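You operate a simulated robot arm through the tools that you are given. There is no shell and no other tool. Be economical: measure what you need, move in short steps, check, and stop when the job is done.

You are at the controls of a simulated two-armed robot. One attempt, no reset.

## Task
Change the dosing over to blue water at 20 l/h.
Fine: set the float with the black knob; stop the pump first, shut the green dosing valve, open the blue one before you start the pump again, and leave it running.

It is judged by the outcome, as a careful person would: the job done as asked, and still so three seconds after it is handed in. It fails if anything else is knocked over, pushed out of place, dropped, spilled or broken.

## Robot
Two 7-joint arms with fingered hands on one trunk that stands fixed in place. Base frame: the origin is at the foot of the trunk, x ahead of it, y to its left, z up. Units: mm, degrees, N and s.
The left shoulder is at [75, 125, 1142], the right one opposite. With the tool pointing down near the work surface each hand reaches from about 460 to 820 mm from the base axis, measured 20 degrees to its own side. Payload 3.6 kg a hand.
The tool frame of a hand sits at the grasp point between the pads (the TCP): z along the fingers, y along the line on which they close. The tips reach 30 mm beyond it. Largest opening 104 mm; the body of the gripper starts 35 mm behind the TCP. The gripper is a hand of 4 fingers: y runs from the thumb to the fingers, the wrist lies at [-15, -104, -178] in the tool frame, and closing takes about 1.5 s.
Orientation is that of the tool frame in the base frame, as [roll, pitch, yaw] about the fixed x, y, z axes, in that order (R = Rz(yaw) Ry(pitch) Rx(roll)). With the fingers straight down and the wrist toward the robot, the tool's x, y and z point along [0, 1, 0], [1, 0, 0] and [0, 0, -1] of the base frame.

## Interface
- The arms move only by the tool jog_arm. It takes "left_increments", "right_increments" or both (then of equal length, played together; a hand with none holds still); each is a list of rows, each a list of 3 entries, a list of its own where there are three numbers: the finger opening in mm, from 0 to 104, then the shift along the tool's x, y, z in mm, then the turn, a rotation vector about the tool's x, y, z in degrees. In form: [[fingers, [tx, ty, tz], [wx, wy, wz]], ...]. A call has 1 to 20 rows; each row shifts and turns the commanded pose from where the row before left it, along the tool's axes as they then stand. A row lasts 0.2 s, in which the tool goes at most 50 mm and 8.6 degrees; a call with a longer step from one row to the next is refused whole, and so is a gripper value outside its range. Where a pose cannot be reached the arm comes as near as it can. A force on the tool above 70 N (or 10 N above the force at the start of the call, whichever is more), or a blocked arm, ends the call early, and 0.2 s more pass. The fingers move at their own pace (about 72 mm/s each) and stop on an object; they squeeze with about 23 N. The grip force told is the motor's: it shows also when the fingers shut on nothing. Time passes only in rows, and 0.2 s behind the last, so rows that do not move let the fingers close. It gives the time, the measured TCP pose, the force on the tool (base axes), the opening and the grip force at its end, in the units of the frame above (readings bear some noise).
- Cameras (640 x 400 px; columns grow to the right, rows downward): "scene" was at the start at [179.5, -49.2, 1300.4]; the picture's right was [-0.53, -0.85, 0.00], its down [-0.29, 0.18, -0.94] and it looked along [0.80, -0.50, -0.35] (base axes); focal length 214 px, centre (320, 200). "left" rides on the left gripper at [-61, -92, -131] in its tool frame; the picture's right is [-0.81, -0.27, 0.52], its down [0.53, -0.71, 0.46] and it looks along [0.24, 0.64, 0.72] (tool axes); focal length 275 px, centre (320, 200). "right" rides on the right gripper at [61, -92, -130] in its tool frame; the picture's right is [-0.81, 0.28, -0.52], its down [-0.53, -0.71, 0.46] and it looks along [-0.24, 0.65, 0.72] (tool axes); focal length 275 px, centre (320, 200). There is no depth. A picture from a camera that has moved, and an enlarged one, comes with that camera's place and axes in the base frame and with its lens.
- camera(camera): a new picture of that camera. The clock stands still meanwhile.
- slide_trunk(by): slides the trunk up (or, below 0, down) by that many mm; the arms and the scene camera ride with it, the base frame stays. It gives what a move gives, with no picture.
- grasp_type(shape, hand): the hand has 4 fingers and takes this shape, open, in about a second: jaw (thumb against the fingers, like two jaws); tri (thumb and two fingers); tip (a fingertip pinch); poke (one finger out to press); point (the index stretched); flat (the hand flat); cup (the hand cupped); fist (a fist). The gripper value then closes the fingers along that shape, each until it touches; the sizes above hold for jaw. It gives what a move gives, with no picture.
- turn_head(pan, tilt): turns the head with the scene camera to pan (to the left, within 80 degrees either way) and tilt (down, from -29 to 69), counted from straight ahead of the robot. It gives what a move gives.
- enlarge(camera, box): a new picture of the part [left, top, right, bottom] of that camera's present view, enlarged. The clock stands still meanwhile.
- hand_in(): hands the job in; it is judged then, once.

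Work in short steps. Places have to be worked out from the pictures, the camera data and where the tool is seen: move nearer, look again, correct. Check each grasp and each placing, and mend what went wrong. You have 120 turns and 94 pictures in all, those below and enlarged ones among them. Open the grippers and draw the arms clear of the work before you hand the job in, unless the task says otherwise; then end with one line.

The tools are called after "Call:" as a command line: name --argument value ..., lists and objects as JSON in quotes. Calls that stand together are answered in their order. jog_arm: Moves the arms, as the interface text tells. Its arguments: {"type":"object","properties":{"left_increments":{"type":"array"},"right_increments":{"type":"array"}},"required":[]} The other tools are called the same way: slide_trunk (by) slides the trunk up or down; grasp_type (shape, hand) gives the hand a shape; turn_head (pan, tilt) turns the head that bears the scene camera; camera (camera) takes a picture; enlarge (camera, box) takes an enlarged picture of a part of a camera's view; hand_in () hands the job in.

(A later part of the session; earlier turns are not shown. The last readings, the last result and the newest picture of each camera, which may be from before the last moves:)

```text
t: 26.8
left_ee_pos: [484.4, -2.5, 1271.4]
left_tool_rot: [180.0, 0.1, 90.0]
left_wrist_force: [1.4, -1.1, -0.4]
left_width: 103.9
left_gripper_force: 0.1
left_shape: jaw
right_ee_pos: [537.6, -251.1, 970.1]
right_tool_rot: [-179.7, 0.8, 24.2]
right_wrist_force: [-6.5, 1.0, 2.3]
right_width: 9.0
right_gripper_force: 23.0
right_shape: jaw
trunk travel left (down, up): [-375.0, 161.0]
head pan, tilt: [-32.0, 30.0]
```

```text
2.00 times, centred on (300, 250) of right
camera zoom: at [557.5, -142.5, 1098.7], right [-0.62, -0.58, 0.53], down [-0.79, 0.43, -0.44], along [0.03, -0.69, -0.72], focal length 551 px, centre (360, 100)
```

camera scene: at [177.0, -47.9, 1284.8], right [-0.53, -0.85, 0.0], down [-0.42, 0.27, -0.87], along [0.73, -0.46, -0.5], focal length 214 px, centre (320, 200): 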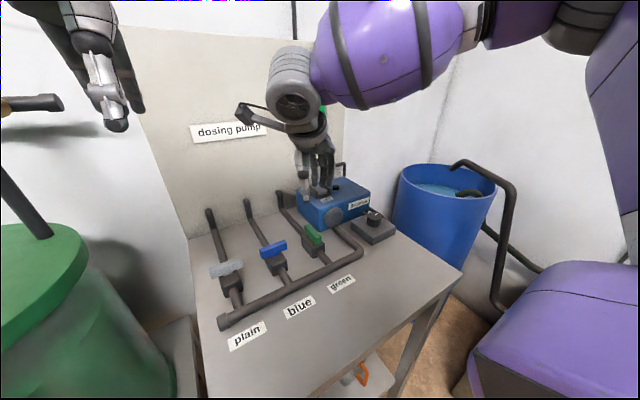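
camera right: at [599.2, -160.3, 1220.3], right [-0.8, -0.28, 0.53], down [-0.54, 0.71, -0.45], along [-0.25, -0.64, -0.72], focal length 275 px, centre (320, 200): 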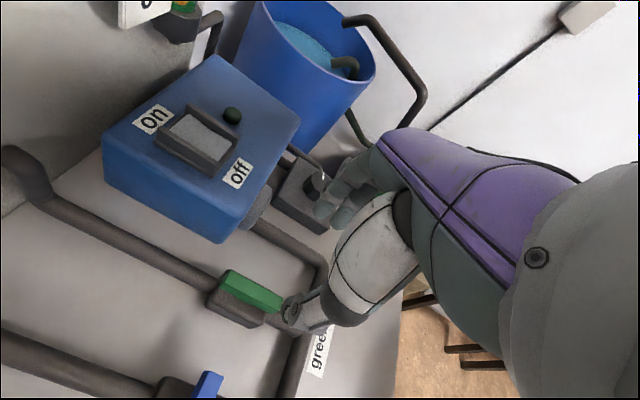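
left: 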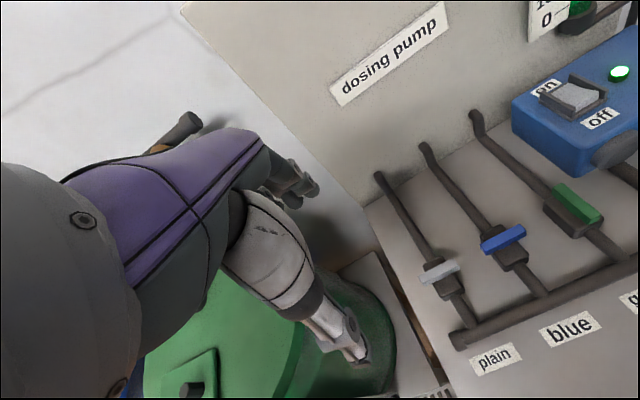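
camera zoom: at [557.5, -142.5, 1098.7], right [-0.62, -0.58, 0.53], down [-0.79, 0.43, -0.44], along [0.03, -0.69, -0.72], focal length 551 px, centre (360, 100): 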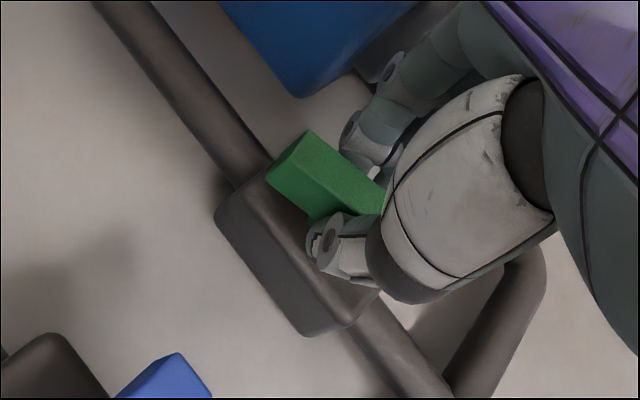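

The handle turns with the hand and forces are low. I'll continue to 90°, in two parts.

Call:
jog_arm --right_increments '[[0, [0, 0, 0], [0, 0, -6]], [0, [0, 0, 0], [0, 0, -6]], [0, [0, 0, 0], [0, 0, -6]], [0, [0, 0, 0], [0, 0, -6]], [0, [0, 0, 0], [0, 0, -6]], [0, [0, 0, 0], [0, 0, -6]], [0, [0, 0, 0], [0, 0, 0]]]'

Call:
jog_arm --right_increments '[[0, [0, 0, 0], [0, 0, -6]], [0, [0, 0, 0], [0, 0, -6]], [0, [0, 0, 0], [0, 0, -6]], [0, [0, 0, 0], [0, 0, -6]], [0, [0, 0, 0], [0, 0, -6]], [0, [0, 0, 0], [0, 0, 0]]]'

Call:
enlarge --camera "scene" --box '[260, 160, 380, 270]'

Call:
enlarge --camera "right" --box '[180, 150, 420, 350]'

```text
t: 28.4
left_ee_pos: [483.8, -2.7, 1271.4]
left_tool_rot: [179.9, 0.1, 90.0]
left_wrist_force: [-0.1, 0.2, -0.2]
left_width: 103.4
left_gripper_force: 0.1
left_shape: jaw
right_ee_pos: [536.6, -250.1, 969.0]
right_tool_rot: [-179.2, 0.4, 60.3]
right_wrist_force: [-6.1, 1.0, 5.4]
right_width: 8.8
right_gripper_force: 23.1
right_shape: jaw
trunk travel left (down, up): [-375.0, 161.0]
head pan, tilt: [-32.0, 30.0]
```

```text
t: 29.8
left_ee_pos: [484.6, -3.2, 1270.8]
left_tool_rot: [179.9, 0.1, 90.0]
left_wrist_force: [0.6, 0.3, 0.2]
left_width: 103.8
left_gripper_force: 0.0
left_shape: jaw
right_ee_pos: [537.9, -250.8, 970.6]
right_tool_rot: [-179.2, 0.0, 90.2]
right_wrist_force: [-5.2, 3.2, 3.5]
right_width: 8.9
right_gripper_force: 23.5
right_shape: jaw
trunk travel left (down, up): [-375.0, 161.0]
head pan, tilt: [-32.0, 30.0]
```

```text
3.64 times, centred on (320, 215) of scene
camera zoom: at [176.3, -47.4, 1284.9], right [-0.53, -0.85, 0.0], down [-0.42, 0.26, -0.87], along [0.73, -0.46, -0.5], focal length 780 px, centre (320, 146)
```

zoom: 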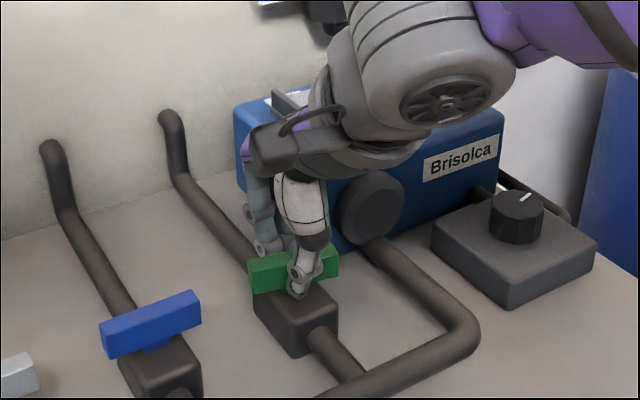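

```text
2.00 times, centred on (300, 250) of right
camera zoom: at [447.7, -189.9, 1100.3], right [0.29, -0.81, 0.51], down [-0.72, -0.54, -0.45], along [0.64, -0.24, -0.73], focal length 551 px, centre (360, 100)
```

zoom: 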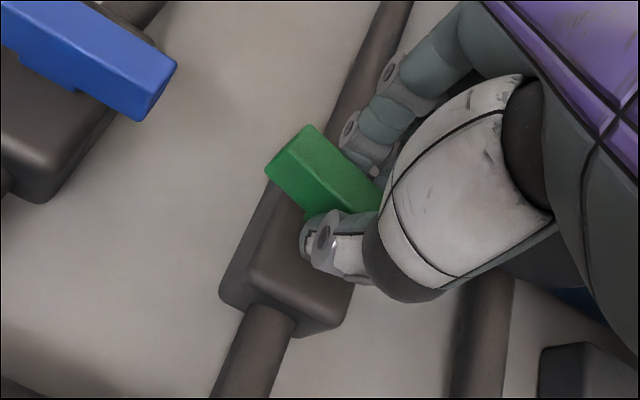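

The green handle is now crosswise. I'll nudge 2° to be sure, release, and lift to z≈1040.

Call:
jog_arm --right_increments '[[0, [0, 0, 0], [0, 0, -2]], [0, [0, 0, 0], [0, 0, 0]], [60, [0, 0, 0], [0, 0, 2]], [60, [0, 0, 0], [0, 0, 0]], [60, [0, 0, 0], [0, 0, 0]], [60, [0, 0, -20], [0, 0, 0]], [60, [0, 0, -35], [0, 0, 0]], [60, [0, 0, -35], [0, 0, 0]], [60, [33, 0, 0], [0, 0, 0]], [60, [33, 0, 0], [0, 0, 0]], [60, [33, 0, 0], [0, 0, 0]], [60, [0, 0, 0], [0, 0, 0]]]'

Call:
enlarge --camera "scene" --box '[200, 150, 380, 290]'

Call:
enlarge --camera "right" --box '[160, 150, 480, 350]'

```text
t: 32.4
left_ee_pos: [482.8, -4.1, 1272.5]
left_tool_rot: [180.0, 0.1, 90.0]
left_wrist_force: [-0.1, -1.0, 0.5]
left_width: 103.7
left_gripper_force: 0.2
left_shape: jaw
right_ee_pos: [542.1, -150.9, 1059.4]
right_tool_rot: [-179.2, 0.1, 90.1]
right_wrist_force: [1.1, -0.5, -0.7]
right_width: 59.7
right_gripper_force: 0.1
right_shape: jaw
trunk travel left (down, up): [-375.0, 161.0]
head pan, tilt: [-32.0, 30.0]
```

```text
2.86 times, centred on (290, 220) of scene
camera zoom: at [176.8, -47.9, 1284.8], right [-0.53, -0.85, 0.0], down [-0.42, 0.27, -0.87], along [0.73, -0.46, -0.5], focal length 613 px, centre (406, 143)
```

zoom: 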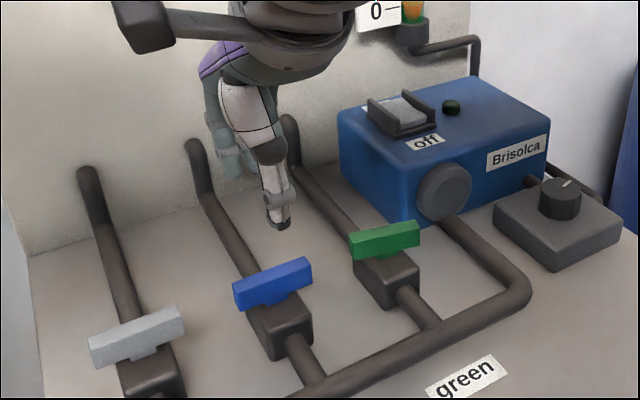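

```text
2.00 times, centred on (320, 250) of right
camera zoom: at [451.5, -90.1, 1188.7], right [0.28, -0.81, 0.51], down [-0.72, -0.53, -0.44], along [0.63, -0.24, -0.73], focal length 551 px, centre (320, 100)
```

zoom: 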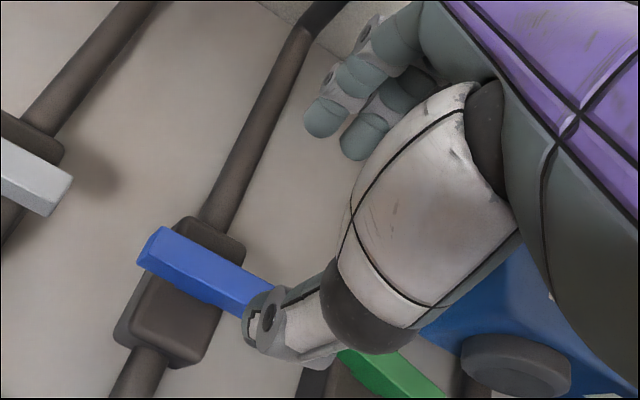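

Green is closed. The blue handle is at about (536,-149), so I'll centre there and descend most of the way.

Call:
jog_arm --right_increments '[[60, [1.5, -4, 25], [0, 0, 0]], [60, [0, 0, 30], [0, 0, 0]], [60, [0, 0, 0], [0, 0, 0]]]'

Call:
enlarge --camera "right" --box '[180, 150, 420, 350]'

Call:
enlarge --camera "scene" --box '[220, 160, 340, 270]'

```text
t: 33.2
left_ee_pos: [484.2, -3.3, 1270.8]
left_tool_rot: [180.0, 0.0, 90.0]
left_wrist_force: [0.4, 0.4, 1.2]
left_width: 103.8
left_gripper_force: 0.0
left_shape: jaw
right_ee_pos: [535.3, -147.7, 1003.1]
right_tool_rot: [-179.2, -0.1, 90.1]
right_wrist_force: [-0.1, 0.8, -0.2]
right_width: 59.7
right_gripper_force: 0.1
right_shape: jaw
trunk travel left (down, up): [-375.0, 161.0]
head pan, tilt: [-32.0, 30.0]
```

```text
2.00 times, centred on (300, 250) of right
camera zoom: at [445.2, -88.6, 1133.2], right [0.28, -0.81, 0.51], down [-0.72, -0.53, -0.44], along [0.63, -0.24, -0.73], focal length 551 px, centre (360, 100)
```

zoom: 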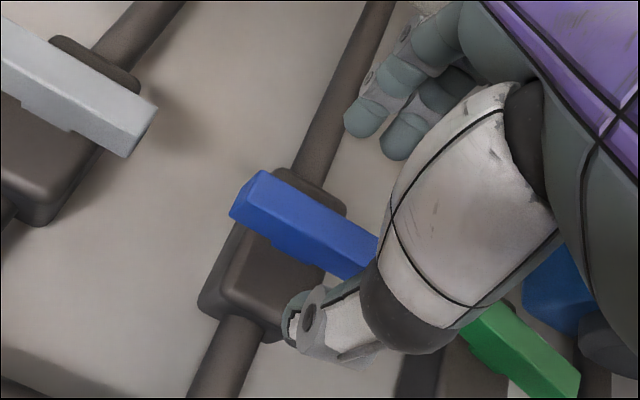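

```text
3.64 times, centred on (280, 215) of scene
camera zoom: at [176.8, -47.8, 1284.8], right [-0.53, -0.85, 0.0], down [-0.42, 0.26, -0.87], along [0.73, -0.46, -0.5], focal length 780 px, centre (466, 146)
```

zoom: 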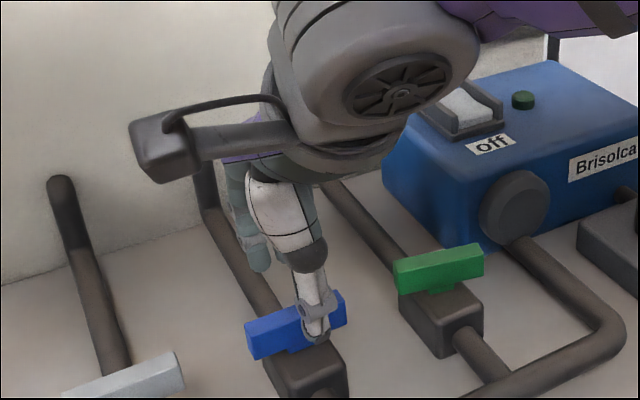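

This matches the geometry that worked for green. I'll descend 33 mm and close.

Call:
jog_arm --right_increments '[[60, [0, 1, 16], [0, 0, 0]], [60, [0, 0, 17], [0, 0, 0]], [60, [0, 0, 0], [0, 0, 0]], [0, [0, 0, 0], [0, 0, 0]], [0, [0, 0, 0], [0, 0, 0]], [0, [0, 0, 0], [0, 0, 0]], [0, [0, 0, 0], [0, 0, 0]], [0, [0, 0, 0], [0, 0, 0]], [0, [0, 0, 0], [0, 0, 0]]]'

Call:
jog_arm --right_increments '[[0, [0, 0, 0], [0, 0, 6]], [0, [0, 0, 0], [0, 0, 6]], [0, [0, 0, 0], [0, 0, 6]], [0, [0, 0, 0], [0, 0, 6]], [0, [0, 0, 0], [0, 0, 0]]]'

Call:
enlarge --camera "right" --box '[180, 150, 420, 350]'

```text
t: 35.2
left_ee_pos: [484.7, -4.0, 1271.1]
left_tool_rot: [180.0, -0.1, 90.0]
left_wrist_force: [-0.1, 0.3, -0.4]
left_width: 103.7
left_gripper_force: 0.1
left_shape: jaw
right_ee_pos: [534.4, -150.3, 971.8]
right_tool_rot: [-179.1, 0.0, 90.1]
right_wrist_force: [-1.4, -0.8, -3.0]
right_width: 9.2
right_gripper_force: 23.1
right_shape: jaw
trunk travel left (down, up): [-375.0, 161.0]
head pan, tilt: [-32.0, 30.0]
```

```text
t: 36.4
left_ee_pos: [484.9, -3.0, 1270.7]
left_tool_rot: [180.0, 0.0, 90.0]
left_wrist_force: [0.3, 0.6, -1.2]
left_width: 103.7
left_gripper_force: 0.1
left_shape: jaw
right_ee_pos: [535.4, -151.9, 972.6]
right_tool_rot: [-179.2, 0.4, 66.0]
right_wrist_force: [1.7, 1.8, -5.7]
right_width: 8.9
right_gripper_force: 22.8
right_shape: jaw
trunk travel left (down, up): [-375.0, 161.0]
head pan, tilt: [-32.0, 30.0]
```

```text
2.00 times, centred on (300, 250) of right
camera zoom: at [478.5, -57.5, 1101.3], right [-0.07, -0.85, 0.52], down [-0.88, -0.2, -0.44], along [0.48, -0.48, -0.73], focal length 551 px, centre (360, 100)
```

zoom: 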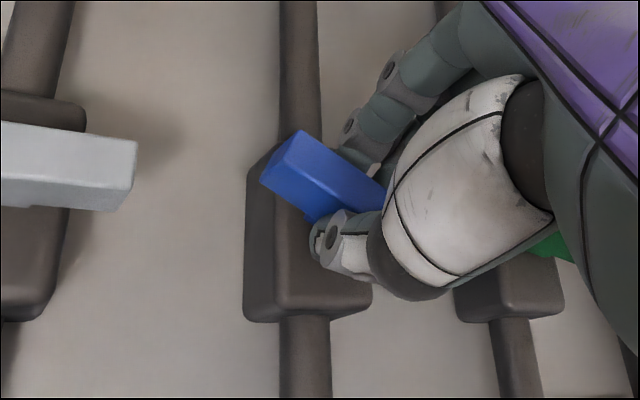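

The blue valve is turning. I'll continue to yaw 0.

Call:
jog_arm --right_increments '[[0, [0, 0, 0], [0, 0, 6]], [0, [0, 0, 0], [0, 0, 6]], [0, [0, 0, 0], [0, 0, 6]], [0, [0, 0, 0], [0, 0, 6]], [0, [0, 0, 0], [0, 0, 6]], [0, [0, 0, 0], [0, 0, 0]]]'

Call:
jog_arm --right_increments '[[0, [0, 0, 0], [0, 0, 6]], [0, [0, 0, 0], [0, 0, 6]], [0, [0, 0, 0], [0, 0, 6]], [0, [0, 0, 0], [0, 0, 6]], [0, [0, 0, 0], [0, 0, 6]], [0, [0, 0, 0], [0, 0, 6]], [0, [0, 0, 0], [0, 0, 2]], [0, [0, 0, 0], [0, 0, 0]]]'

Call:
enlarge --camera "right" --box '[180, 150, 420, 350]'

Call:
camera --camera "scene"

```text
t: 37.8
left_ee_pos: [484.4, -3.6, 1270.6]
left_tool_rot: [-180.0, 0.1, 90.1]
left_wrist_force: [-0.2, -0.5, -0.8]
left_width: 103.6
left_gripper_force: 0.0
left_shape: jaw
right_ee_pos: [534.4, -150.5, 972.5]
right_tool_rot: [-179.5, 0.6, 36.0]
right_wrist_force: [0.5, 2.4, -3.8]
right_width: 8.7
right_gripper_force: 23.0
right_shape: jaw
trunk travel left (down, up): [-375.0, 161.0]
head pan, tilt: [-32.0, 30.0]
```

```text
t: 39.6
left_ee_pos: [484.9, -2.0, 1271.1]
left_tool_rot: [180.0, 0.0, 90.1]
left_wrist_force: [0.7, -0.3, 0.3]
left_width: 103.8
left_gripper_force: 0.2
left_shape: jaw
right_ee_pos: [509.6, -202.2, 969.9]
right_tool_rot: [-180.0, 0.8, -1.9]
right_wrist_force: [-0.2, 0.0, -0.5]
right_width: 7.6
right_gripper_force: 22.9
right_shape: jaw
right hand out of reach, approached as far as the arm can: row 1, 2, 3, 4, 5, 6
trunk travel left (down, up): [-375.0, 161.0]
head pan, tilt: [-32.0, 30.0]
```

```text
2.00 times, centred on (300, 250) of right
camera zoom: at [576.5, -113.6, 1097.5], right [-0.81, -0.25, 0.53], down [-0.52, 0.73, -0.45], along [-0.28, -0.64, -0.72], focal length 551 px, centre (360, 100)
```

zoom: 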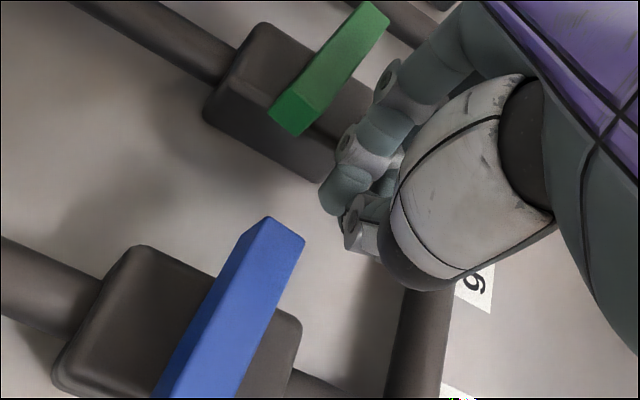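

```text
47 pictures are left
camera scene: at [177.2, -47.8, 1284.8], right [-0.53, -0.85, 0.0], down [-0.42, 0.26, -0.87], along [0.73, -0.46, -0.5], focal length 214 px, centre (320, 200)
```

scene: 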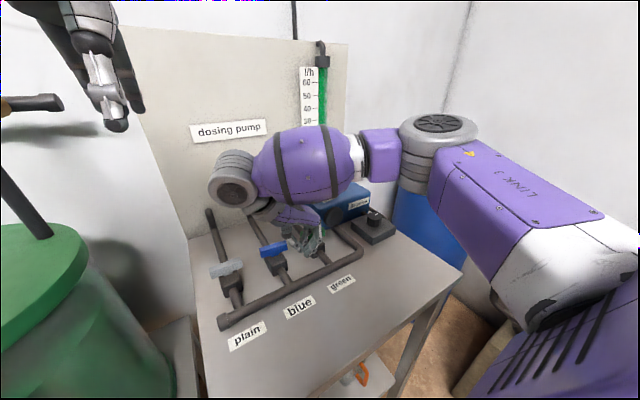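

Reach ran out and the hand slid off toward (510,-202), leaving the blue handle roughly crosswise. I'll lift straight up and inspect both handles.

Call:
jog_arm --right_increments '[[8, [0, 0, -25], [0, 0, 0]], [8, [0, 0, -35], [0, 0, 0]], [8, [0, 0, -35], [0, 0, 0]], [8, [0, 0, 0], [0, 0, 0]]]'

Call:
enlarge --camera "scene" --box '[200, 200, 380, 320]'

Call:
enlarge --camera "right" --box '[100, 100, 420, 400]'

```text
t: 40.6
left_ee_pos: [485.2, -3.5, 1270.3]
left_tool_rot: [180.0, 0.0, 90.1]
left_wrist_force: [0.2, -0.4, 0.0]
left_width: 103.6
left_gripper_force: 0.0
left_shape: jaw
right_ee_pos: [503.1, -213.7, 1061.0]
right_tool_rot: [-179.9, 1.0, -1.7]
right_wrist_force: [0.3, 0.1, 0.0]
right_width: 8.0
right_gripper_force: 0.1
right_shape: jaw
right hand out of reach, approached as far as the arm can: row 1, 2, 3
trunk travel left (down, up): [-375.0, 161.0]
head pan, tilt: [-32.0, 30.0]
```

```text
3.33 times, centred on (290, 260) of scene
camera zoom: at [177.6, -48.0, 1284.7], right [-0.53, -0.85, 0.0], down [-0.42, 0.27, -0.87], along [0.73, -0.46, -0.5], focal length 715 px, centre (420, 0)
```

zoom: 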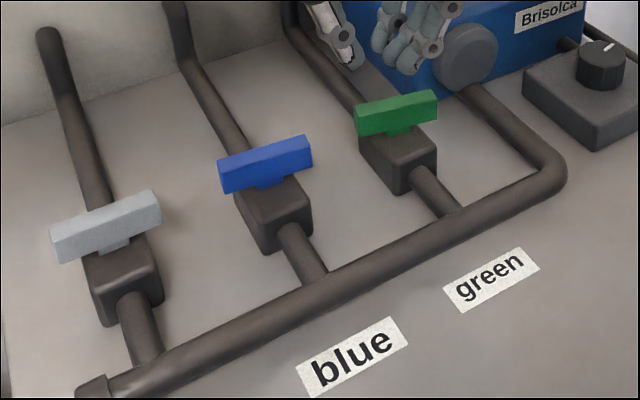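

```text
1.33 times, centred on (260, 250) of right
camera zoom: at [569.6, -124.9, 1188.7], right [-0.81, -0.25, 0.53], down [-0.52, 0.73, -0.45], along [-0.27, -0.63, -0.72], focal length 367 px, centre (400, 133)
```

zoom: 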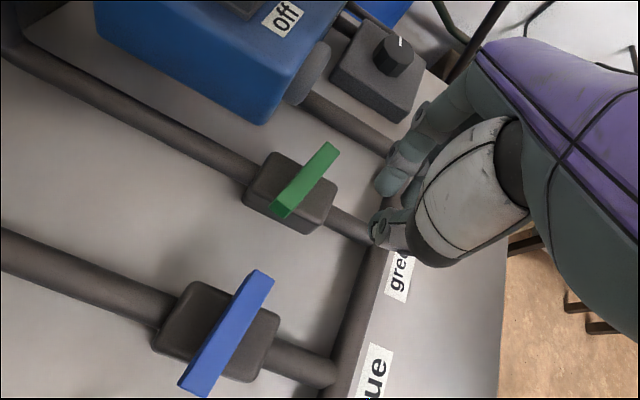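

Both handles look crosswise, so green is shut and blue is back shut. The arm can only hold about yaw 36 at blue, so I'll grip and turn blue about 52°, then finish by pushing the handle's end with the fingertips. First I go back to yaw 90 above blue.

Call:
jog_arm --right_increments '[[8, [0, 0, 0], [0, 0, -8.4]], [8, [0, 0, 0], [0, 0, -8.4]], [8, [0, 0, 0], [0, 0, -8.4]], [8, [0, 0, 0], [0, 0, -8.4]], [8, [0, 0, 0], [0, 0, -8.4]], [8, [0, 0, 0], [0, 0, -8.4]], [8, [0, 0, 0], [0, 0, -8.4]], [8, [0, 0, 0], [0, 0, -8.4]], [8, [0, 0, 0], [0, 0, -8.4]], [8, [0, 0, 0], [0, 0, -8.4]], [60, [0, 0, 0], [0, 0, -7.7]], [60, [32, 16, 0], [0, 0, 0]], [60, [32, 16, 0], [0, 0, 0]], [60, [0, 0, 0], [0, 0, 0]]]'

Call:
enlarge --camera "right" --box '[180, 150, 420, 350]'

```text
t: 43.6
left_ee_pos: [484.4, -3.2, 1270.3]
left_tool_rot: [-180.0, 0.0, 90.0]
left_wrist_force: [0.6, 0.1, -0.7]
left_width: 104.1
left_gripper_force: 0.1
left_shape: jaw
right_ee_pos: [534.6, -150.5, 1061.8]
right_tool_rot: [-179.1, 0.1, 89.9]
right_wrist_force: [0.5, 0.2, 0.0]
right_width: 60.0
right_gripper_force: 0.2
right_shape: jaw
trunk travel left (down, up): [-375.0, 161.0]
head pan, tilt: [-32.0, 30.0]
```

```text
2.00 times, centred on (300, 250) of right
camera zoom: at [446.6, -89.6, 1192.2], right [0.28, -0.81, 0.51], down [-0.72, -0.53, -0.45], along [0.63, -0.24, -0.73], focal length 551 px, centre (360, 100)
```

zoom: 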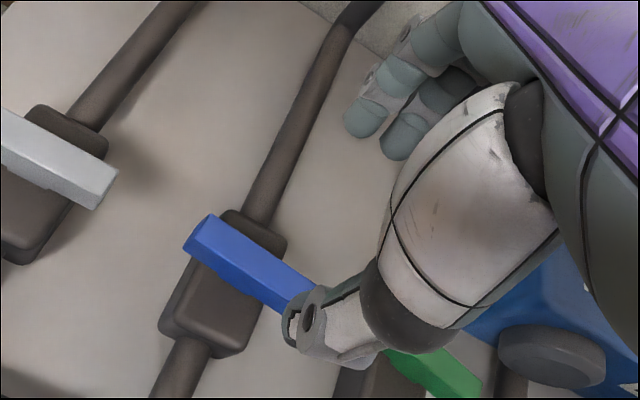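

Aligned again. I'll descend, grip, and turn 52°.

Call:
jog_arm --right_increments '[[60, [0, 0, 30], [0, 0, 0]], [60, [0, 0, 30], [0, 0, 0]], [60, [0, 0, 15], [0, 0, 0]], [60, [0, 0, 15], [0, 0, 0]], [60, [0, 0, 0], [0, 0, 0]], [0, [0, 0, 0], [0, 0, 0]], [0, [0, 0, 0], [0, 0, 0]], [0, [0, 0, 0], [0, 0, 0]], [0, [0, 0, 0], [0, 0, 0]], [0, [0, 0, 0], [0, 0, 0]], [0, [0, 0, 0], [0, 0, 0]]]'

Call:
jog_arm --right_increments '[[0, [0, 0, 0], [0, 0, 6]], [0, [0, 0, 0], [0, 0, 6]], [0, [0, 0, 0], [0, 0, 6]], [0, [0, 0, 0], [0, 0, 6]], [0, [0, 0, 0], [0, 0, 6]], [0, [0, 0, 0], [0, 0, 6]], [0, [0, 0, 0], [0, 0, 6]], [0, [0, 0, 0], [0, 0, 6]], [0, [0, 0, 0], [0, 0, 4]], [0, [0, 0, 0], [0, 0, 0]]]'

```text
t: 46.0
left_ee_pos: [485.2, -3.9, 1271.3]
left_tool_rot: [-180.0, -0.1, 90.0]
left_wrist_force: [0.3, 0.4, -0.3]
left_width: 103.6
left_gripper_force: 0.1
left_shape: jaw
right_ee_pos: [535.2, -151.9, 969.8]
right_tool_rot: [-179.1, 0.0, 89.8]
right_wrist_force: [-1.4, -0.2, -3.3]
right_width: 8.8
right_gripper_force: 23.7
right_shape: jaw
trunk travel left (down, up): [-375.0, 161.0]
head pan, tilt: [-32.0, 30.0]
```

```text
t: 48.2
left_ee_pos: [484.5, -3.6, 1271.5]
left_tool_rot: [-180.0, 0.1, 90.1]
left_wrist_force: [-0.6, -0.4, -0.2]
left_width: 103.9
left_gripper_force: 0.1
left_shape: jaw
right_ee_pos: [534.7, -150.8, 971.3]
right_tool_rot: [-179.5, 0.7, 37.9]
right_wrist_force: [-4.8, 5.0, -6.5]
right_width: 8.7
right_gripper_force: 23.1
right_shape: jaw
trunk travel left (down, up): [-375.0, 161.0]
head pan, tilt: [-32.0, 30.0]
```

Turned to 38° from in-line. I'll release, lift, and look.

Call:
jog_arm --right_increments '[[40, [0, 0, 0], [0, 0, 0]], [40, [0, 0, 0], [0, 0, 0]], [40, [0, 0, 0], [0, 0, 0]], [40, [0, 0, -20], [0, 0, 0]], [40, [0, 0, -35], [0, 0, 0]], [40, [0, 0, -30], [0, 0, 0]], [0, [0, 0, 0], [0, 0, 0]]]'

Call:
enlarge --camera "scene" --box '[200, 160, 380, 280]'

Call:
enlarge --camera "right" --box '[140, 150, 420, 350]'

```text
t: 49.8
left_ee_pos: [484.6, -3.8, 1271.1]
left_tool_rot: [180.0, -0.1, 90.0]
left_wrist_force: [0.1, 0.0, 0.6]
left_width: 103.9
left_gripper_force: 0.1
left_shape: jaw
right_ee_pos: [534.3, -150.9, 1055.1]
right_tool_rot: [-179.5, 0.7, 37.9]
right_wrist_force: [-0.3, -0.1, 0.3]
right_width: 0.1
right_gripper_force: 0.1
right_shape: jaw
trunk travel left (down, up): [-375.0, 161.0]
head pan, tilt: [-32.0, 30.0]
```

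```text
3.33 times, centred on (290, 220) of scene
camera zoom: at [177.3, -47.8, 1284.7], right [-0.53, -0.85, 0.0], down [-0.42, 0.27, -0.87], along [0.73, -0.46, -0.5], focal length 715 px, centre (420, 133)
```

zoom: 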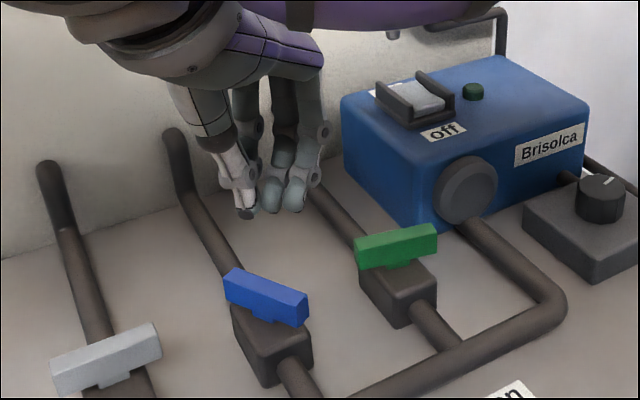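

```text
2.00 times, centred on (280, 250) of right
camera zoom: at [530.2, -41.7, 1184.3], right [-0.46, -0.71, 0.52], down [-0.87, 0.24, -0.44], along [0.19, -0.66, -0.73], focal length 551 px, centre (400, 100)
```

zoom: 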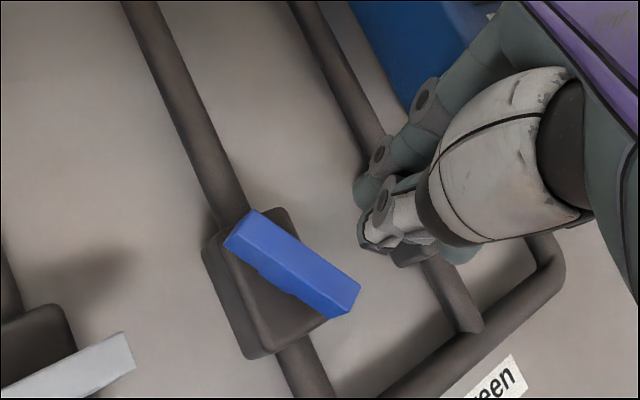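

Blue now sits 38° from in-line, with its near end at about (512,-167). I'll switch to the point shape, go to yaw 90, and bring the index tip to the -y side of the near end, staying high for a check.

Call:
grasp_type --hand "right" --shape "point"

Call:
jog_arm --right_increments '[[0, [0, 0, 0], [0, 0, -8.5]], [0, [0, 0, 0], [0, 0, -8.5]], [0, [0, 0, 0], [0, 0, -8.5]], [0, [0, 0, 0], [0, 0, -8.5]], [0, [0, 0, 0], [0, 0, -8.5]], [0, [0, 0, 0], [0, 0, -8.5]], [0, [0, 0, 0], [0, 0, -1.1]], [0, [-27, -40, 0], [0, 0, 0]], [0, [-27, -41, 0], [0, 0, 0]], [0, [0, 0, 30], [0, 0, 0]], [0, [0, 0, 0], [0, 0, 0]]]'

Call:
enlarge --camera "scene" --box '[200, 160, 380, 280]'

Call:
camera --camera "right"

Call:
enlarge --camera "left" --box '[420, 140, 640, 320]'

```text
t: 50.7
left_ee_pos: [484.9, -2.8, 1271.8]
left_tool_rot: [180.0, 0.0, 90.0]
left_wrist_force: [0.6, -0.5, -0.2]
left_width: 103.7
left_gripper_force: 0.0
left_shape: jaw
right_ee_pos: [535.0, -151.1, 1055.5]
right_tool_rot: [-179.6, 0.7, 37.8]
right_wrist_force: [0.5, 0.0, -1.2]
right_width: 0.1
right_gripper_force: 0.1
right_shape: point
trunk travel left (down, up): [-375.0, 161.0]
head pan, tilt: [-32.0, 30.0]
```

```text
t: 53.1
left_ee_pos: [483.6, -3.9, 1271.8]
left_tool_rot: [-180.0, 0.0, 90.0]
left_wrist_force: [0.1, 0.0, -0.1]
left_width: 103.5
left_gripper_force: 0.1
left_shape: jaw
right_ee_pos: [455.1, -204.9, 1025.1]
right_tool_rot: [-179.2, 0.0, 90.0]
right_wrist_force: [0.8, -0.2, 0.2]
right_width: 0.0
right_gripper_force: 0.0
right_shape: point
trunk travel left (down, up): [-375.0, 161.0]
head pan, tilt: [-32.0, 30.0]
```

```text
3.33 times, centred on (290, 220) of scene
camera zoom: at [176.3, -48.0, 1284.9], right [-0.53, -0.85, 0.0], down [-0.42, 0.27, -0.87], along [0.73, -0.46, -0.5], focal length 715 px, centre (420, 133)
```

zoom: 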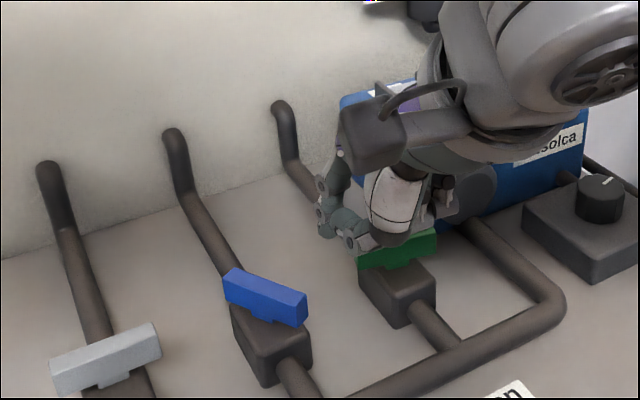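

```text
40 pictures are left
camera right: at [364.4, -144.2, 1155.5], right [0.28, -0.81, 0.51], down [-0.72, -0.53, -0.45], along [0.63, -0.24, -0.73], focal length 275 px, centre (320, 200)
```

right: 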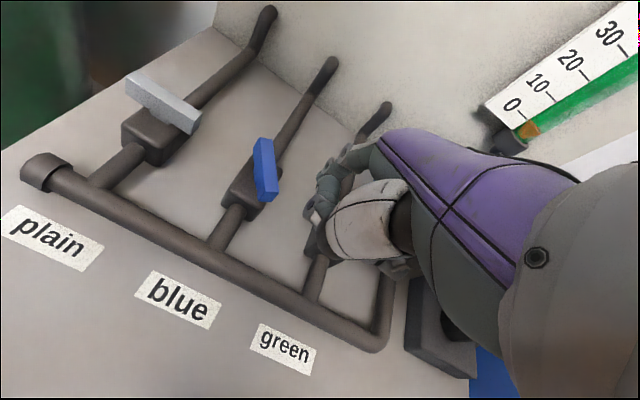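

```text
2.22 times, centred on (530, 230) of left
camera zoom: at [394.0, -64.2, 1401.4], right [-0.27, -0.81, -0.52], down [-0.71, 0.53, -0.46], along [0.64, 0.24, -0.72], focal length 612 px, centre (-147, 133)
```

zoom: 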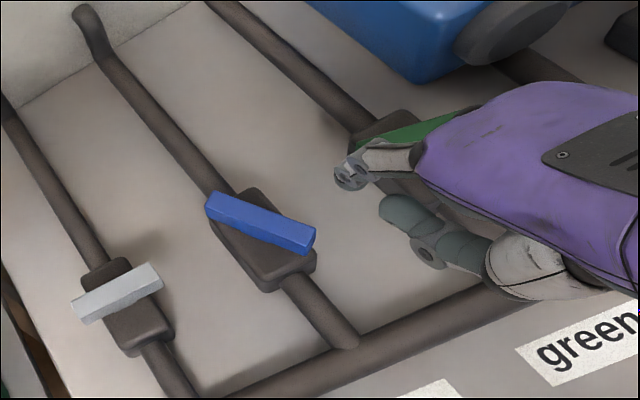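

The index tip triangulates to (514,-188.5,1001). Lowering 54 mm puts it at handle height, about 10 mm from the handle, and then I sweep it +y by 20 mm.

Call:
jog_arm --right_increments '[[0, [0, 2, 27], [0, 0, 0]], [0, [0, 0, 27], [0, 0, 0]], [0, [0, 0, 0], [0, 0, 0]], [0, [5, 0, 0], [0, 0, 0]], [0, [5, 0, 0], [0, 0, 0]], [0, [5, 0, 0], [0, 0, 0]], [0, [5, 0, 0], [0, 0, 0]], [0, [0, 0, 0], [0, 0, 0]]]'

Call:
enlarge --camera "scene" --box '[200, 160, 380, 280]'

Call:
enlarge --camera "left" --box '[420, 140, 640, 320]'

```text
t: 54.9
left_ee_pos: [485.3, -2.8, 1272.0]
left_tool_rot: [-180.0, 0.0, 90.0]
left_wrist_force: [0.2, 0.4, 0.0]
left_width: 103.6
left_gripper_force: 0.0
left_shape: jaw
right_ee_pos: [457.1, -186.6, 973.1]
right_tool_rot: [-179.2, -0.1, 89.9]
right_wrist_force: [0.5, -2.4, 0.2]
right_width: 96.0
right_gripper_force: 0.2
right_shape: point
trunk travel left (down, up): [-375.0, 161.0]
head pan, tilt: [-32.0, 30.0]
```

```text
3.33 times, centred on (290, 220) of scene
camera zoom: at [177.1, -48.1, 1284.8], right [-0.53, -0.85, 0.0], down [-0.42, 0.27, -0.87], along [0.73, -0.46, -0.5], focal length 715 px, centre (420, 133)
```

zoom: 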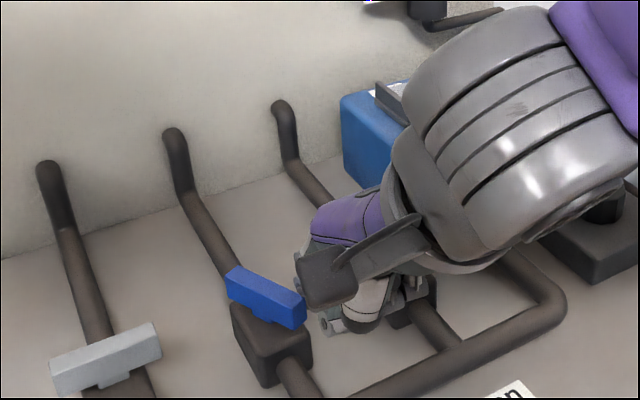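

```text
2.22 times, centred on (530, 230) of left
camera zoom: at [394.9, -64.3, 1401.2], right [-0.27, -0.81, -0.52], down [-0.71, 0.53, -0.46], along [0.64, 0.24, -0.72], focal length 612 px, centre (-147, 133)
```

zoom: 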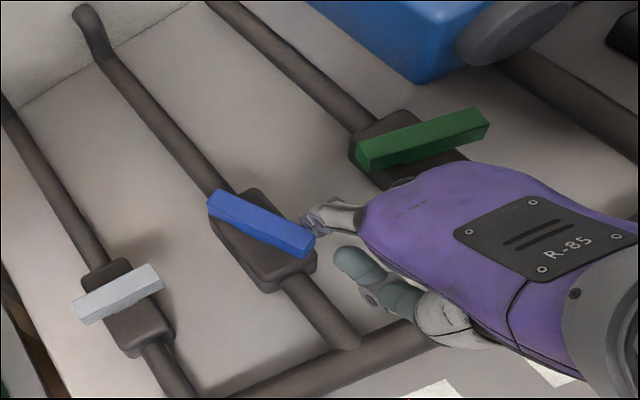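

The fingertip has just met the handle. I'll push a further 18 mm in +y.

Call:
jog_arm --right_increments '[[0, [4.5, 0, 0], [0, 0, 0]], [0, [4.5, 0, 0], [0, 0, 0]], [0, [4.5, 0, 0], [0, 0, 0]], [0, [4.5, 0, 0], [0, 0, 0]], [0, [0, 0, 0], [0, 0, 0]]]'

Call:
enlarge --camera "left" --box '[420, 140, 640, 320]'

```text
t: 56.1
left_ee_pos: [483.6, -3.8, 1270.6]
left_tool_rot: [-180.0, 0.0, 90.0]
left_wrist_force: [0.8, 0.0, 0.3]
left_width: 103.3
left_gripper_force: 0.1
left_shape: jaw
right_ee_pos: [455.9, -169.4, 974.0]
right_tool_rot: [-179.2, 0.0, 89.9]
right_wrist_force: [-1.3, -8.7, 1.5]
right_width: 96.0
right_gripper_force: 0.0
right_shape: point
trunk travel left (down, up): [-375.0, 161.0]
head pan, tilt: [-32.0, 30.0]
```

```text
2.22 times, centred on (530, 230) of left
camera zoom: at [394.6, -65.2, 1401.2], right [-0.27, -0.81, -0.52], down [-0.71, 0.53, -0.46], along [0.64, 0.24, -0.72], focal length 612 px, centre (-147, 133)
```

zoom: 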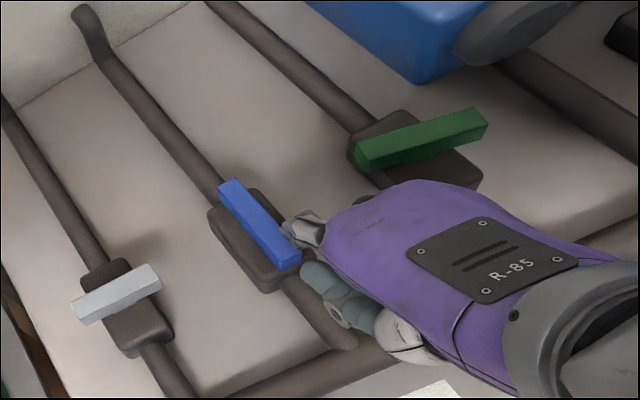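

The handle looks about in line, perhaps slightly past. I'll back off in -y, lift, and check.

Call:
jog_arm --right_increments '[[0, [-20, 0, 0], [0, 0, 0]], [0, [-8, 0, 0], [0, 0, 0]], [0, [0, 0, -40], [0, 0, 0]], [0, [0, 0, -40], [0, 0, 0]], [0, [-40, 0, -20], [0, 0, 0]], [0, [-40, 0, 0], [0, 0, 0]], [0, [-40, 0, 0], [0, 0, 0]], [0, [0, 0, 0], [0, 0, 0]]]'

Call:
enlarge --camera "left" --box '[400, 120, 640, 320]'

Call:
enlarge --camera "scene" --box '[200, 200, 380, 320]'

```text
t: 57.9
left_ee_pos: [484.0, -3.2, 1270.3]
left_tool_rot: [179.9, 0.1, 90.1]
left_wrist_force: [-0.6, -0.7, 0.0]
left_width: 103.8
left_gripper_force: 0.0
left_shape: jaw
right_ee_pos: [458.3, -315.5, 1071.7]
right_tool_rot: [-179.1, 0.1, 90.0]
right_wrist_force: [-0.4, 1.0, -0.2]
right_width: 95.9
right_gripper_force: 0.2
right_shape: point
trunk travel left (down, up): [-375.0, 161.0]
head pan, tilt: [-32.0, 30.0]
```

```text
2.00 times, centred on (520, 220) of left
camera zoom: at [395.1, -63.2, 1401.1], right [-0.27, -0.81, -0.52], down [-0.71, 0.53, -0.46], along [0.64, 0.24, -0.73], focal length 551 px, centre (-80, 160)
```

zoom: 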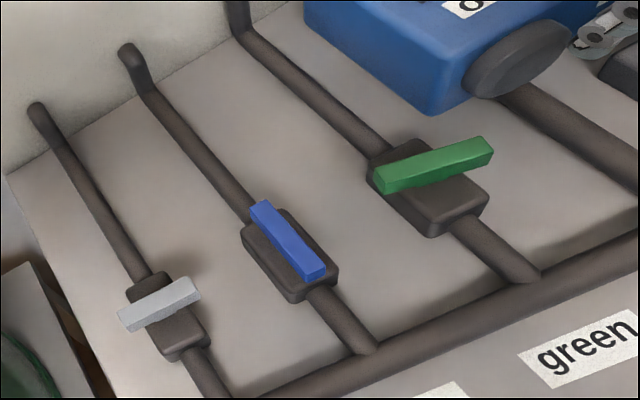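

```text
3.33 times, centred on (290, 260) of scene
camera zoom: at [177.3, -47.1, 1284.8], right [-0.53, -0.85, 0.0], down [-0.42, 0.26, -0.87], along [0.73, -0.46, -0.5], focal length 715 px, centre (420, 0)
```

zoom: 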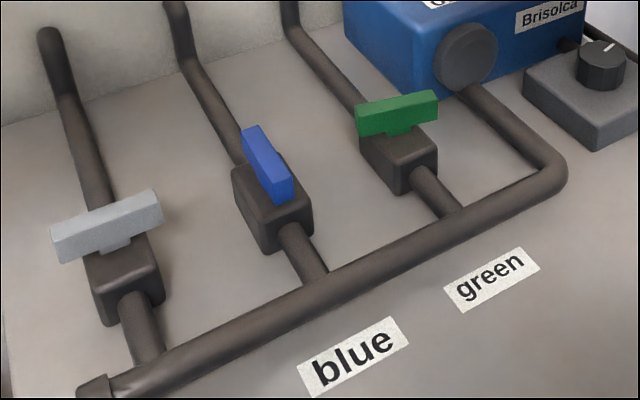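

Blue is in line with its pipe (open). Comparing with projected geometry, green sits about 10° short of fully crosswise. I'll finish closing it by pushing its -y end away in +x with the index tip, starting at about (505,-272,946).

Call:
jog_arm --right_increments '[[0, [27, -13, 0], [0, 0, 0]], [0, [0, 0, 40], [0, 0, 0]], [0, [0, 0, 40], [0, 0, 0]], [0, [0, 0, 18], [0, 0, 0]], [0, [0, 0, 0], [0, 0, 0]]]'

Call:
enlarge --camera "left" --box '[440, 100, 640, 280]'

Call:
enlarge --camera "right" --box '[180, 100, 420, 300]'

```text
t: 59.1
left_ee_pos: [484.8, -1.6, 1270.6]
left_tool_rot: [-180.0, 0.1, 90.0]
left_wrist_force: [-0.3, -0.6, 0.2]
left_width: 103.8
left_gripper_force: 0.1
left_shape: jaw
right_ee_pos: [442.4, -285.9, 974.6]
right_tool_rot: [-179.2, 0.0, 90.0]
right_wrist_force: [0.7, 0.0, -1.2]
right_width: 95.9
right_gripper_force: 0.0
right_shape: point
trunk travel left (down, up): [-375.0, 161.0]
head pan, tilt: [-32.0, 30.0]
```

```text
2.22 times, centred on (540, 190) of left
camera zoom: at [394.8, -63.7, 1401.2], right [-0.27, -0.81, -0.52], down [-0.71, 0.53, -0.46], along [0.64, 0.24, -0.72], focal length 612 px, centre (-169, 222)
```

zoom: 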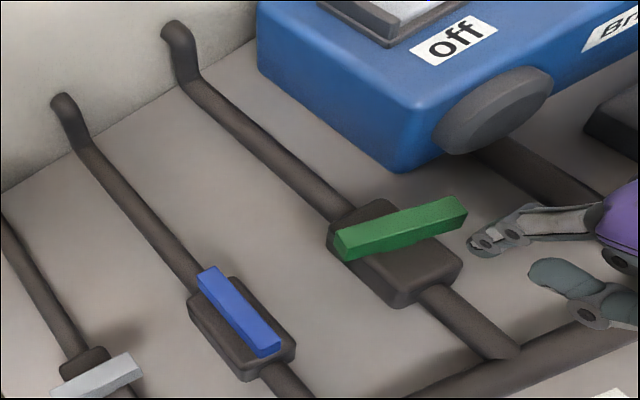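

```text
2.00 times, centred on (300, 200) of right
camera zoom: at [352.9, -225.5, 1104.7], right [0.28, -0.81, 0.51], down [-0.72, -0.53, -0.44], along [0.63, -0.24, -0.73], focal length 551 px, centre (360, 200)
```

zoom: 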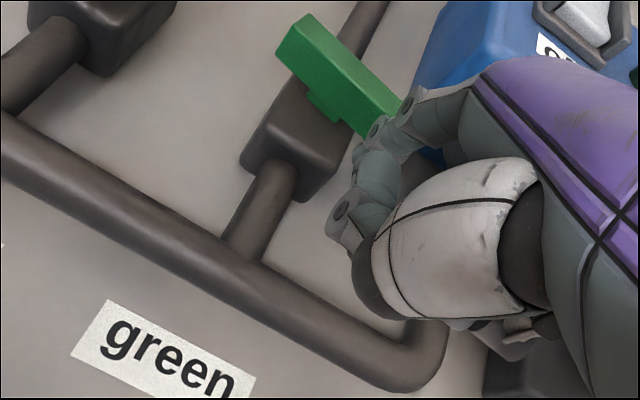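

The tip is at (510,-274), and the handle's -y end at x≈529 against 545 for the other end, so it's about 15° off. I'll push +x by 17 mm.

Call:
jog_arm --right_increments '[[0, [0, 5, 0], [0, 0, 0]], [0, [0, 4, 0], [0, 0, 0]], [0, [0, 4, 0], [0, 0, 0]], [0, [0, 4, 0], [0, 0, 0]], [0, [0, 0, 0], [0, 0, 0]]]'

Call:
enlarge --camera "left" --box '[440, 100, 640, 280]'

```text
t: 60.3
left_ee_pos: [484.4, -3.2, 1271.5]
left_tool_rot: [179.9, 0.0, 90.0]
left_wrist_force: [-0.9, 0.1, -0.2]
left_width: 103.8
left_gripper_force: 0.0
left_shape: jaw
right_ee_pos: [459.1, -289.6, 974.8]
right_tool_rot: [-179.2, 0.0, 90.1]
right_wrist_force: [-0.8, 0.5, 0.4]
right_width: 95.9
right_gripper_force: 0.0
right_shape: point
trunk travel left (down, up): [-375.0, 161.0]
head pan, tilt: [-32.0, 30.0]
```

```text
2.22 times, centred on (540, 190) of left
camera zoom: at [394.8, -64.0, 1401.2], right [-0.27, -0.81, -0.52], down [-0.71, 0.53, -0.46], along [0.64, 0.24, -0.72], focal length 612 px, centre (-169, 222)
```

zoom: 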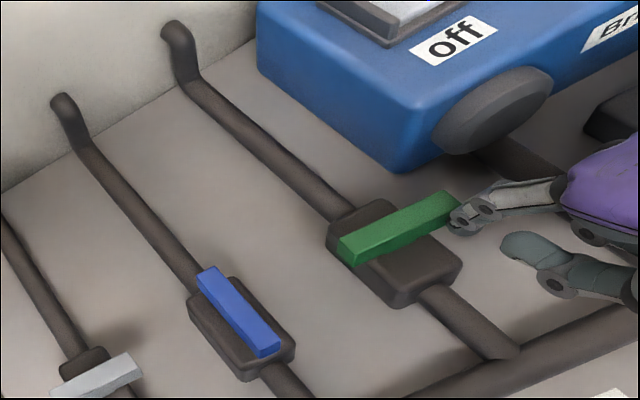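

It's turning the right way. A few mm more.

Call:
jog_arm --right_increments '[[0, [0, 3, 0], [0, 0, 0]], [0, [0, 3, 0], [0, 0, 0]], [0, [0, 0, 0], [0, 0, 0]]]'

Call:
enlarge --camera "left" --box '[440, 100, 640, 280]'

```text
t: 61.1
left_ee_pos: [484.2, -3.7, 1271.0]
left_tool_rot: [-180.0, 0.1, 90.0]
left_wrist_force: [0.5, -0.5, 0.0]
left_width: 103.6
left_gripper_force: 0.0
left_shape: jaw
right_ee_pos: [465.4, -288.2, 975.8]
right_tool_rot: [-179.1, 0.0, 89.9]
right_wrist_force: [-3.9, -0.1, 1.6]
right_width: 96.0
right_gripper_force: 0.1
right_shape: point
trunk travel left (down, up): [-375.0, 161.0]
head pan, tilt: [-32.0, 30.0]
```

```text
2.22 times, centred on (540, 190) of left
camera zoom: at [394.1, -63.9, 1401.4], right [-0.27, -0.81, -0.52], down [-0.71, 0.53, -0.46], along [0.64, 0.24, -0.72], focal length 612 px, centre (-169, 222)
```

zoom: 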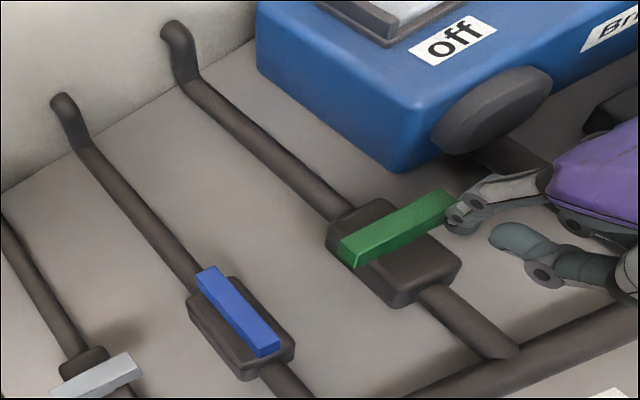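

Green is now fully crosswise. I'll retract and go over the "on" side of the rocker (tip target x≈678, y≈-346), stopping about 25 mm above.

Call:
jog_arm --right_increments '[[0, [0, -20, 0], [0, 0, 0]], [0, [0, 0, -45], [0, 0, 0]], [0, [0, 0, -45], [0, 0, 0]], [0, [-18, 43, 0], [0, 0, 0]], [0, [-18, 43, 0], [0, 0, 0]], [0, [-18, 43, 0], [0, 0, 0]], [0, [-18, 44, 0], [0, 0, 0]], [0, [0, 0, 20], [0, 0, 0]], [0, [0, 0, 0], [0, 0, 0]]]'

Call:
enlarge --camera "left" --box '[500, 20, 640, 120]'

Call:
enlarge --camera "scene" --box '[290, 140, 380, 220]'

```text
t: 63.1
left_ee_pos: [485.1, -2.5, 1272.2]
left_tool_rot: [179.9, 0.0, 90.1]
left_wrist_force: [-0.6, 0.2, -0.2]
left_width: 103.6
left_gripper_force: 0.0
left_shape: jaw
right_ee_pos: [620.0, -359.2, 1044.0]
right_tool_rot: [-179.1, 0.0, 90.0]
right_wrist_force: [-0.1, -1.2, -1.0]
right_width: 96.1
right_gripper_force: 0.1
right_shape: point
trunk travel left (down, up): [-375.0, 161.0]
head pan, tilt: [-32.0, 30.0]
```

```text
4.00 times, centred on (570, 70) of left
camera zoom: at [395.2, -63.9, 1401.1], right [-0.27, -0.81, -0.52], down [-0.71, 0.53, -0.46], along [0.64, 0.24, -0.72], focal length 1101 px, centre (-680, 720)
```

zoom: 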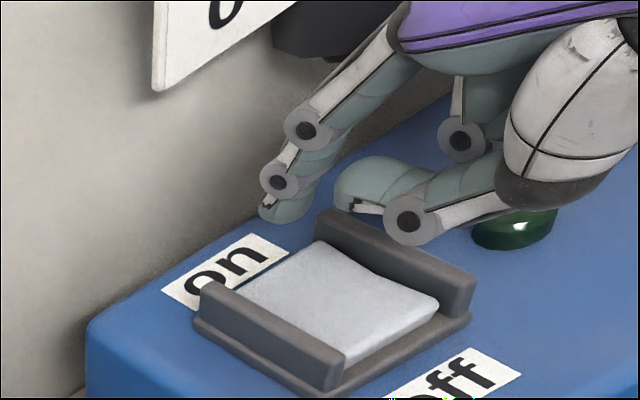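

```text
5.00 times, centred on (335, 180) of scene
camera zoom: at [177.4, -47.8, 1284.7], right [-0.53, -0.85, 0.0], down [-0.42, 0.26, -0.87], along [0.73, -0.46, -0.5], focal length 1072 px, centre (245, 300)
```

zoom: 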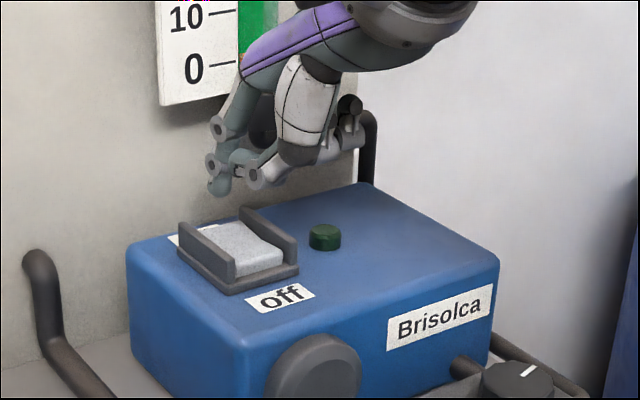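

Tip at (684,-345,1020) and the rocker's far end at about x=685. I'll shift slightly and descend 26 mm in small steps.

Call:
jog_arm --right_increments '[[0, [-3, -5, 6], [0, 0, 0]], [0, [0, 0, 5], [0, 0, 0]], [0, [0, 0, 5], [0, 0, 0]], [0, [0, 0, 5], [0, 0, 0]], [0, [0, 0, 0], [0, 0, 0]]]'

Call:
enlarge --camera "left" --box '[500, 20, 640, 120]'

```text
t: 64.3
left_ee_pos: [485.4, -3.6, 1272.5]
left_tool_rot: [-180.0, -0.1, 89.9]
left_wrist_force: [-0.6, 0.0, -0.2]
left_width: 103.6
left_gripper_force: 0.0
left_shape: jaw
right_ee_pos: [613.8, -363.3, 1021.9]
right_tool_rot: [-179.3, 0.0, 90.0]
right_wrist_force: [0.8, 0.2, 1.8]
right_width: 0.1
right_gripper_force: 0.1
right_shape: point
trunk travel left (down, up): [-375.0, 161.0]
head pan, tilt: [-32.0, 30.0]
```

```text
4.00 times, centred on (570, 70) of left
camera zoom: at [394.7, -64.0, 1401.2], right [-0.27, -0.81, -0.52], down [-0.71, 0.53, -0.46], along [0.64, 0.24, -0.72], focal length 1101 px, centre (-680, 720)
```

zoom: 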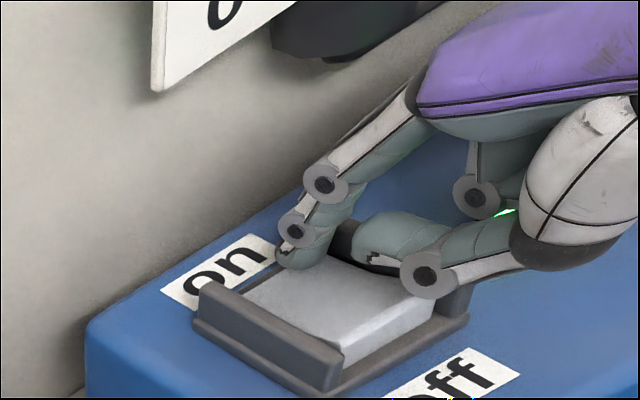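

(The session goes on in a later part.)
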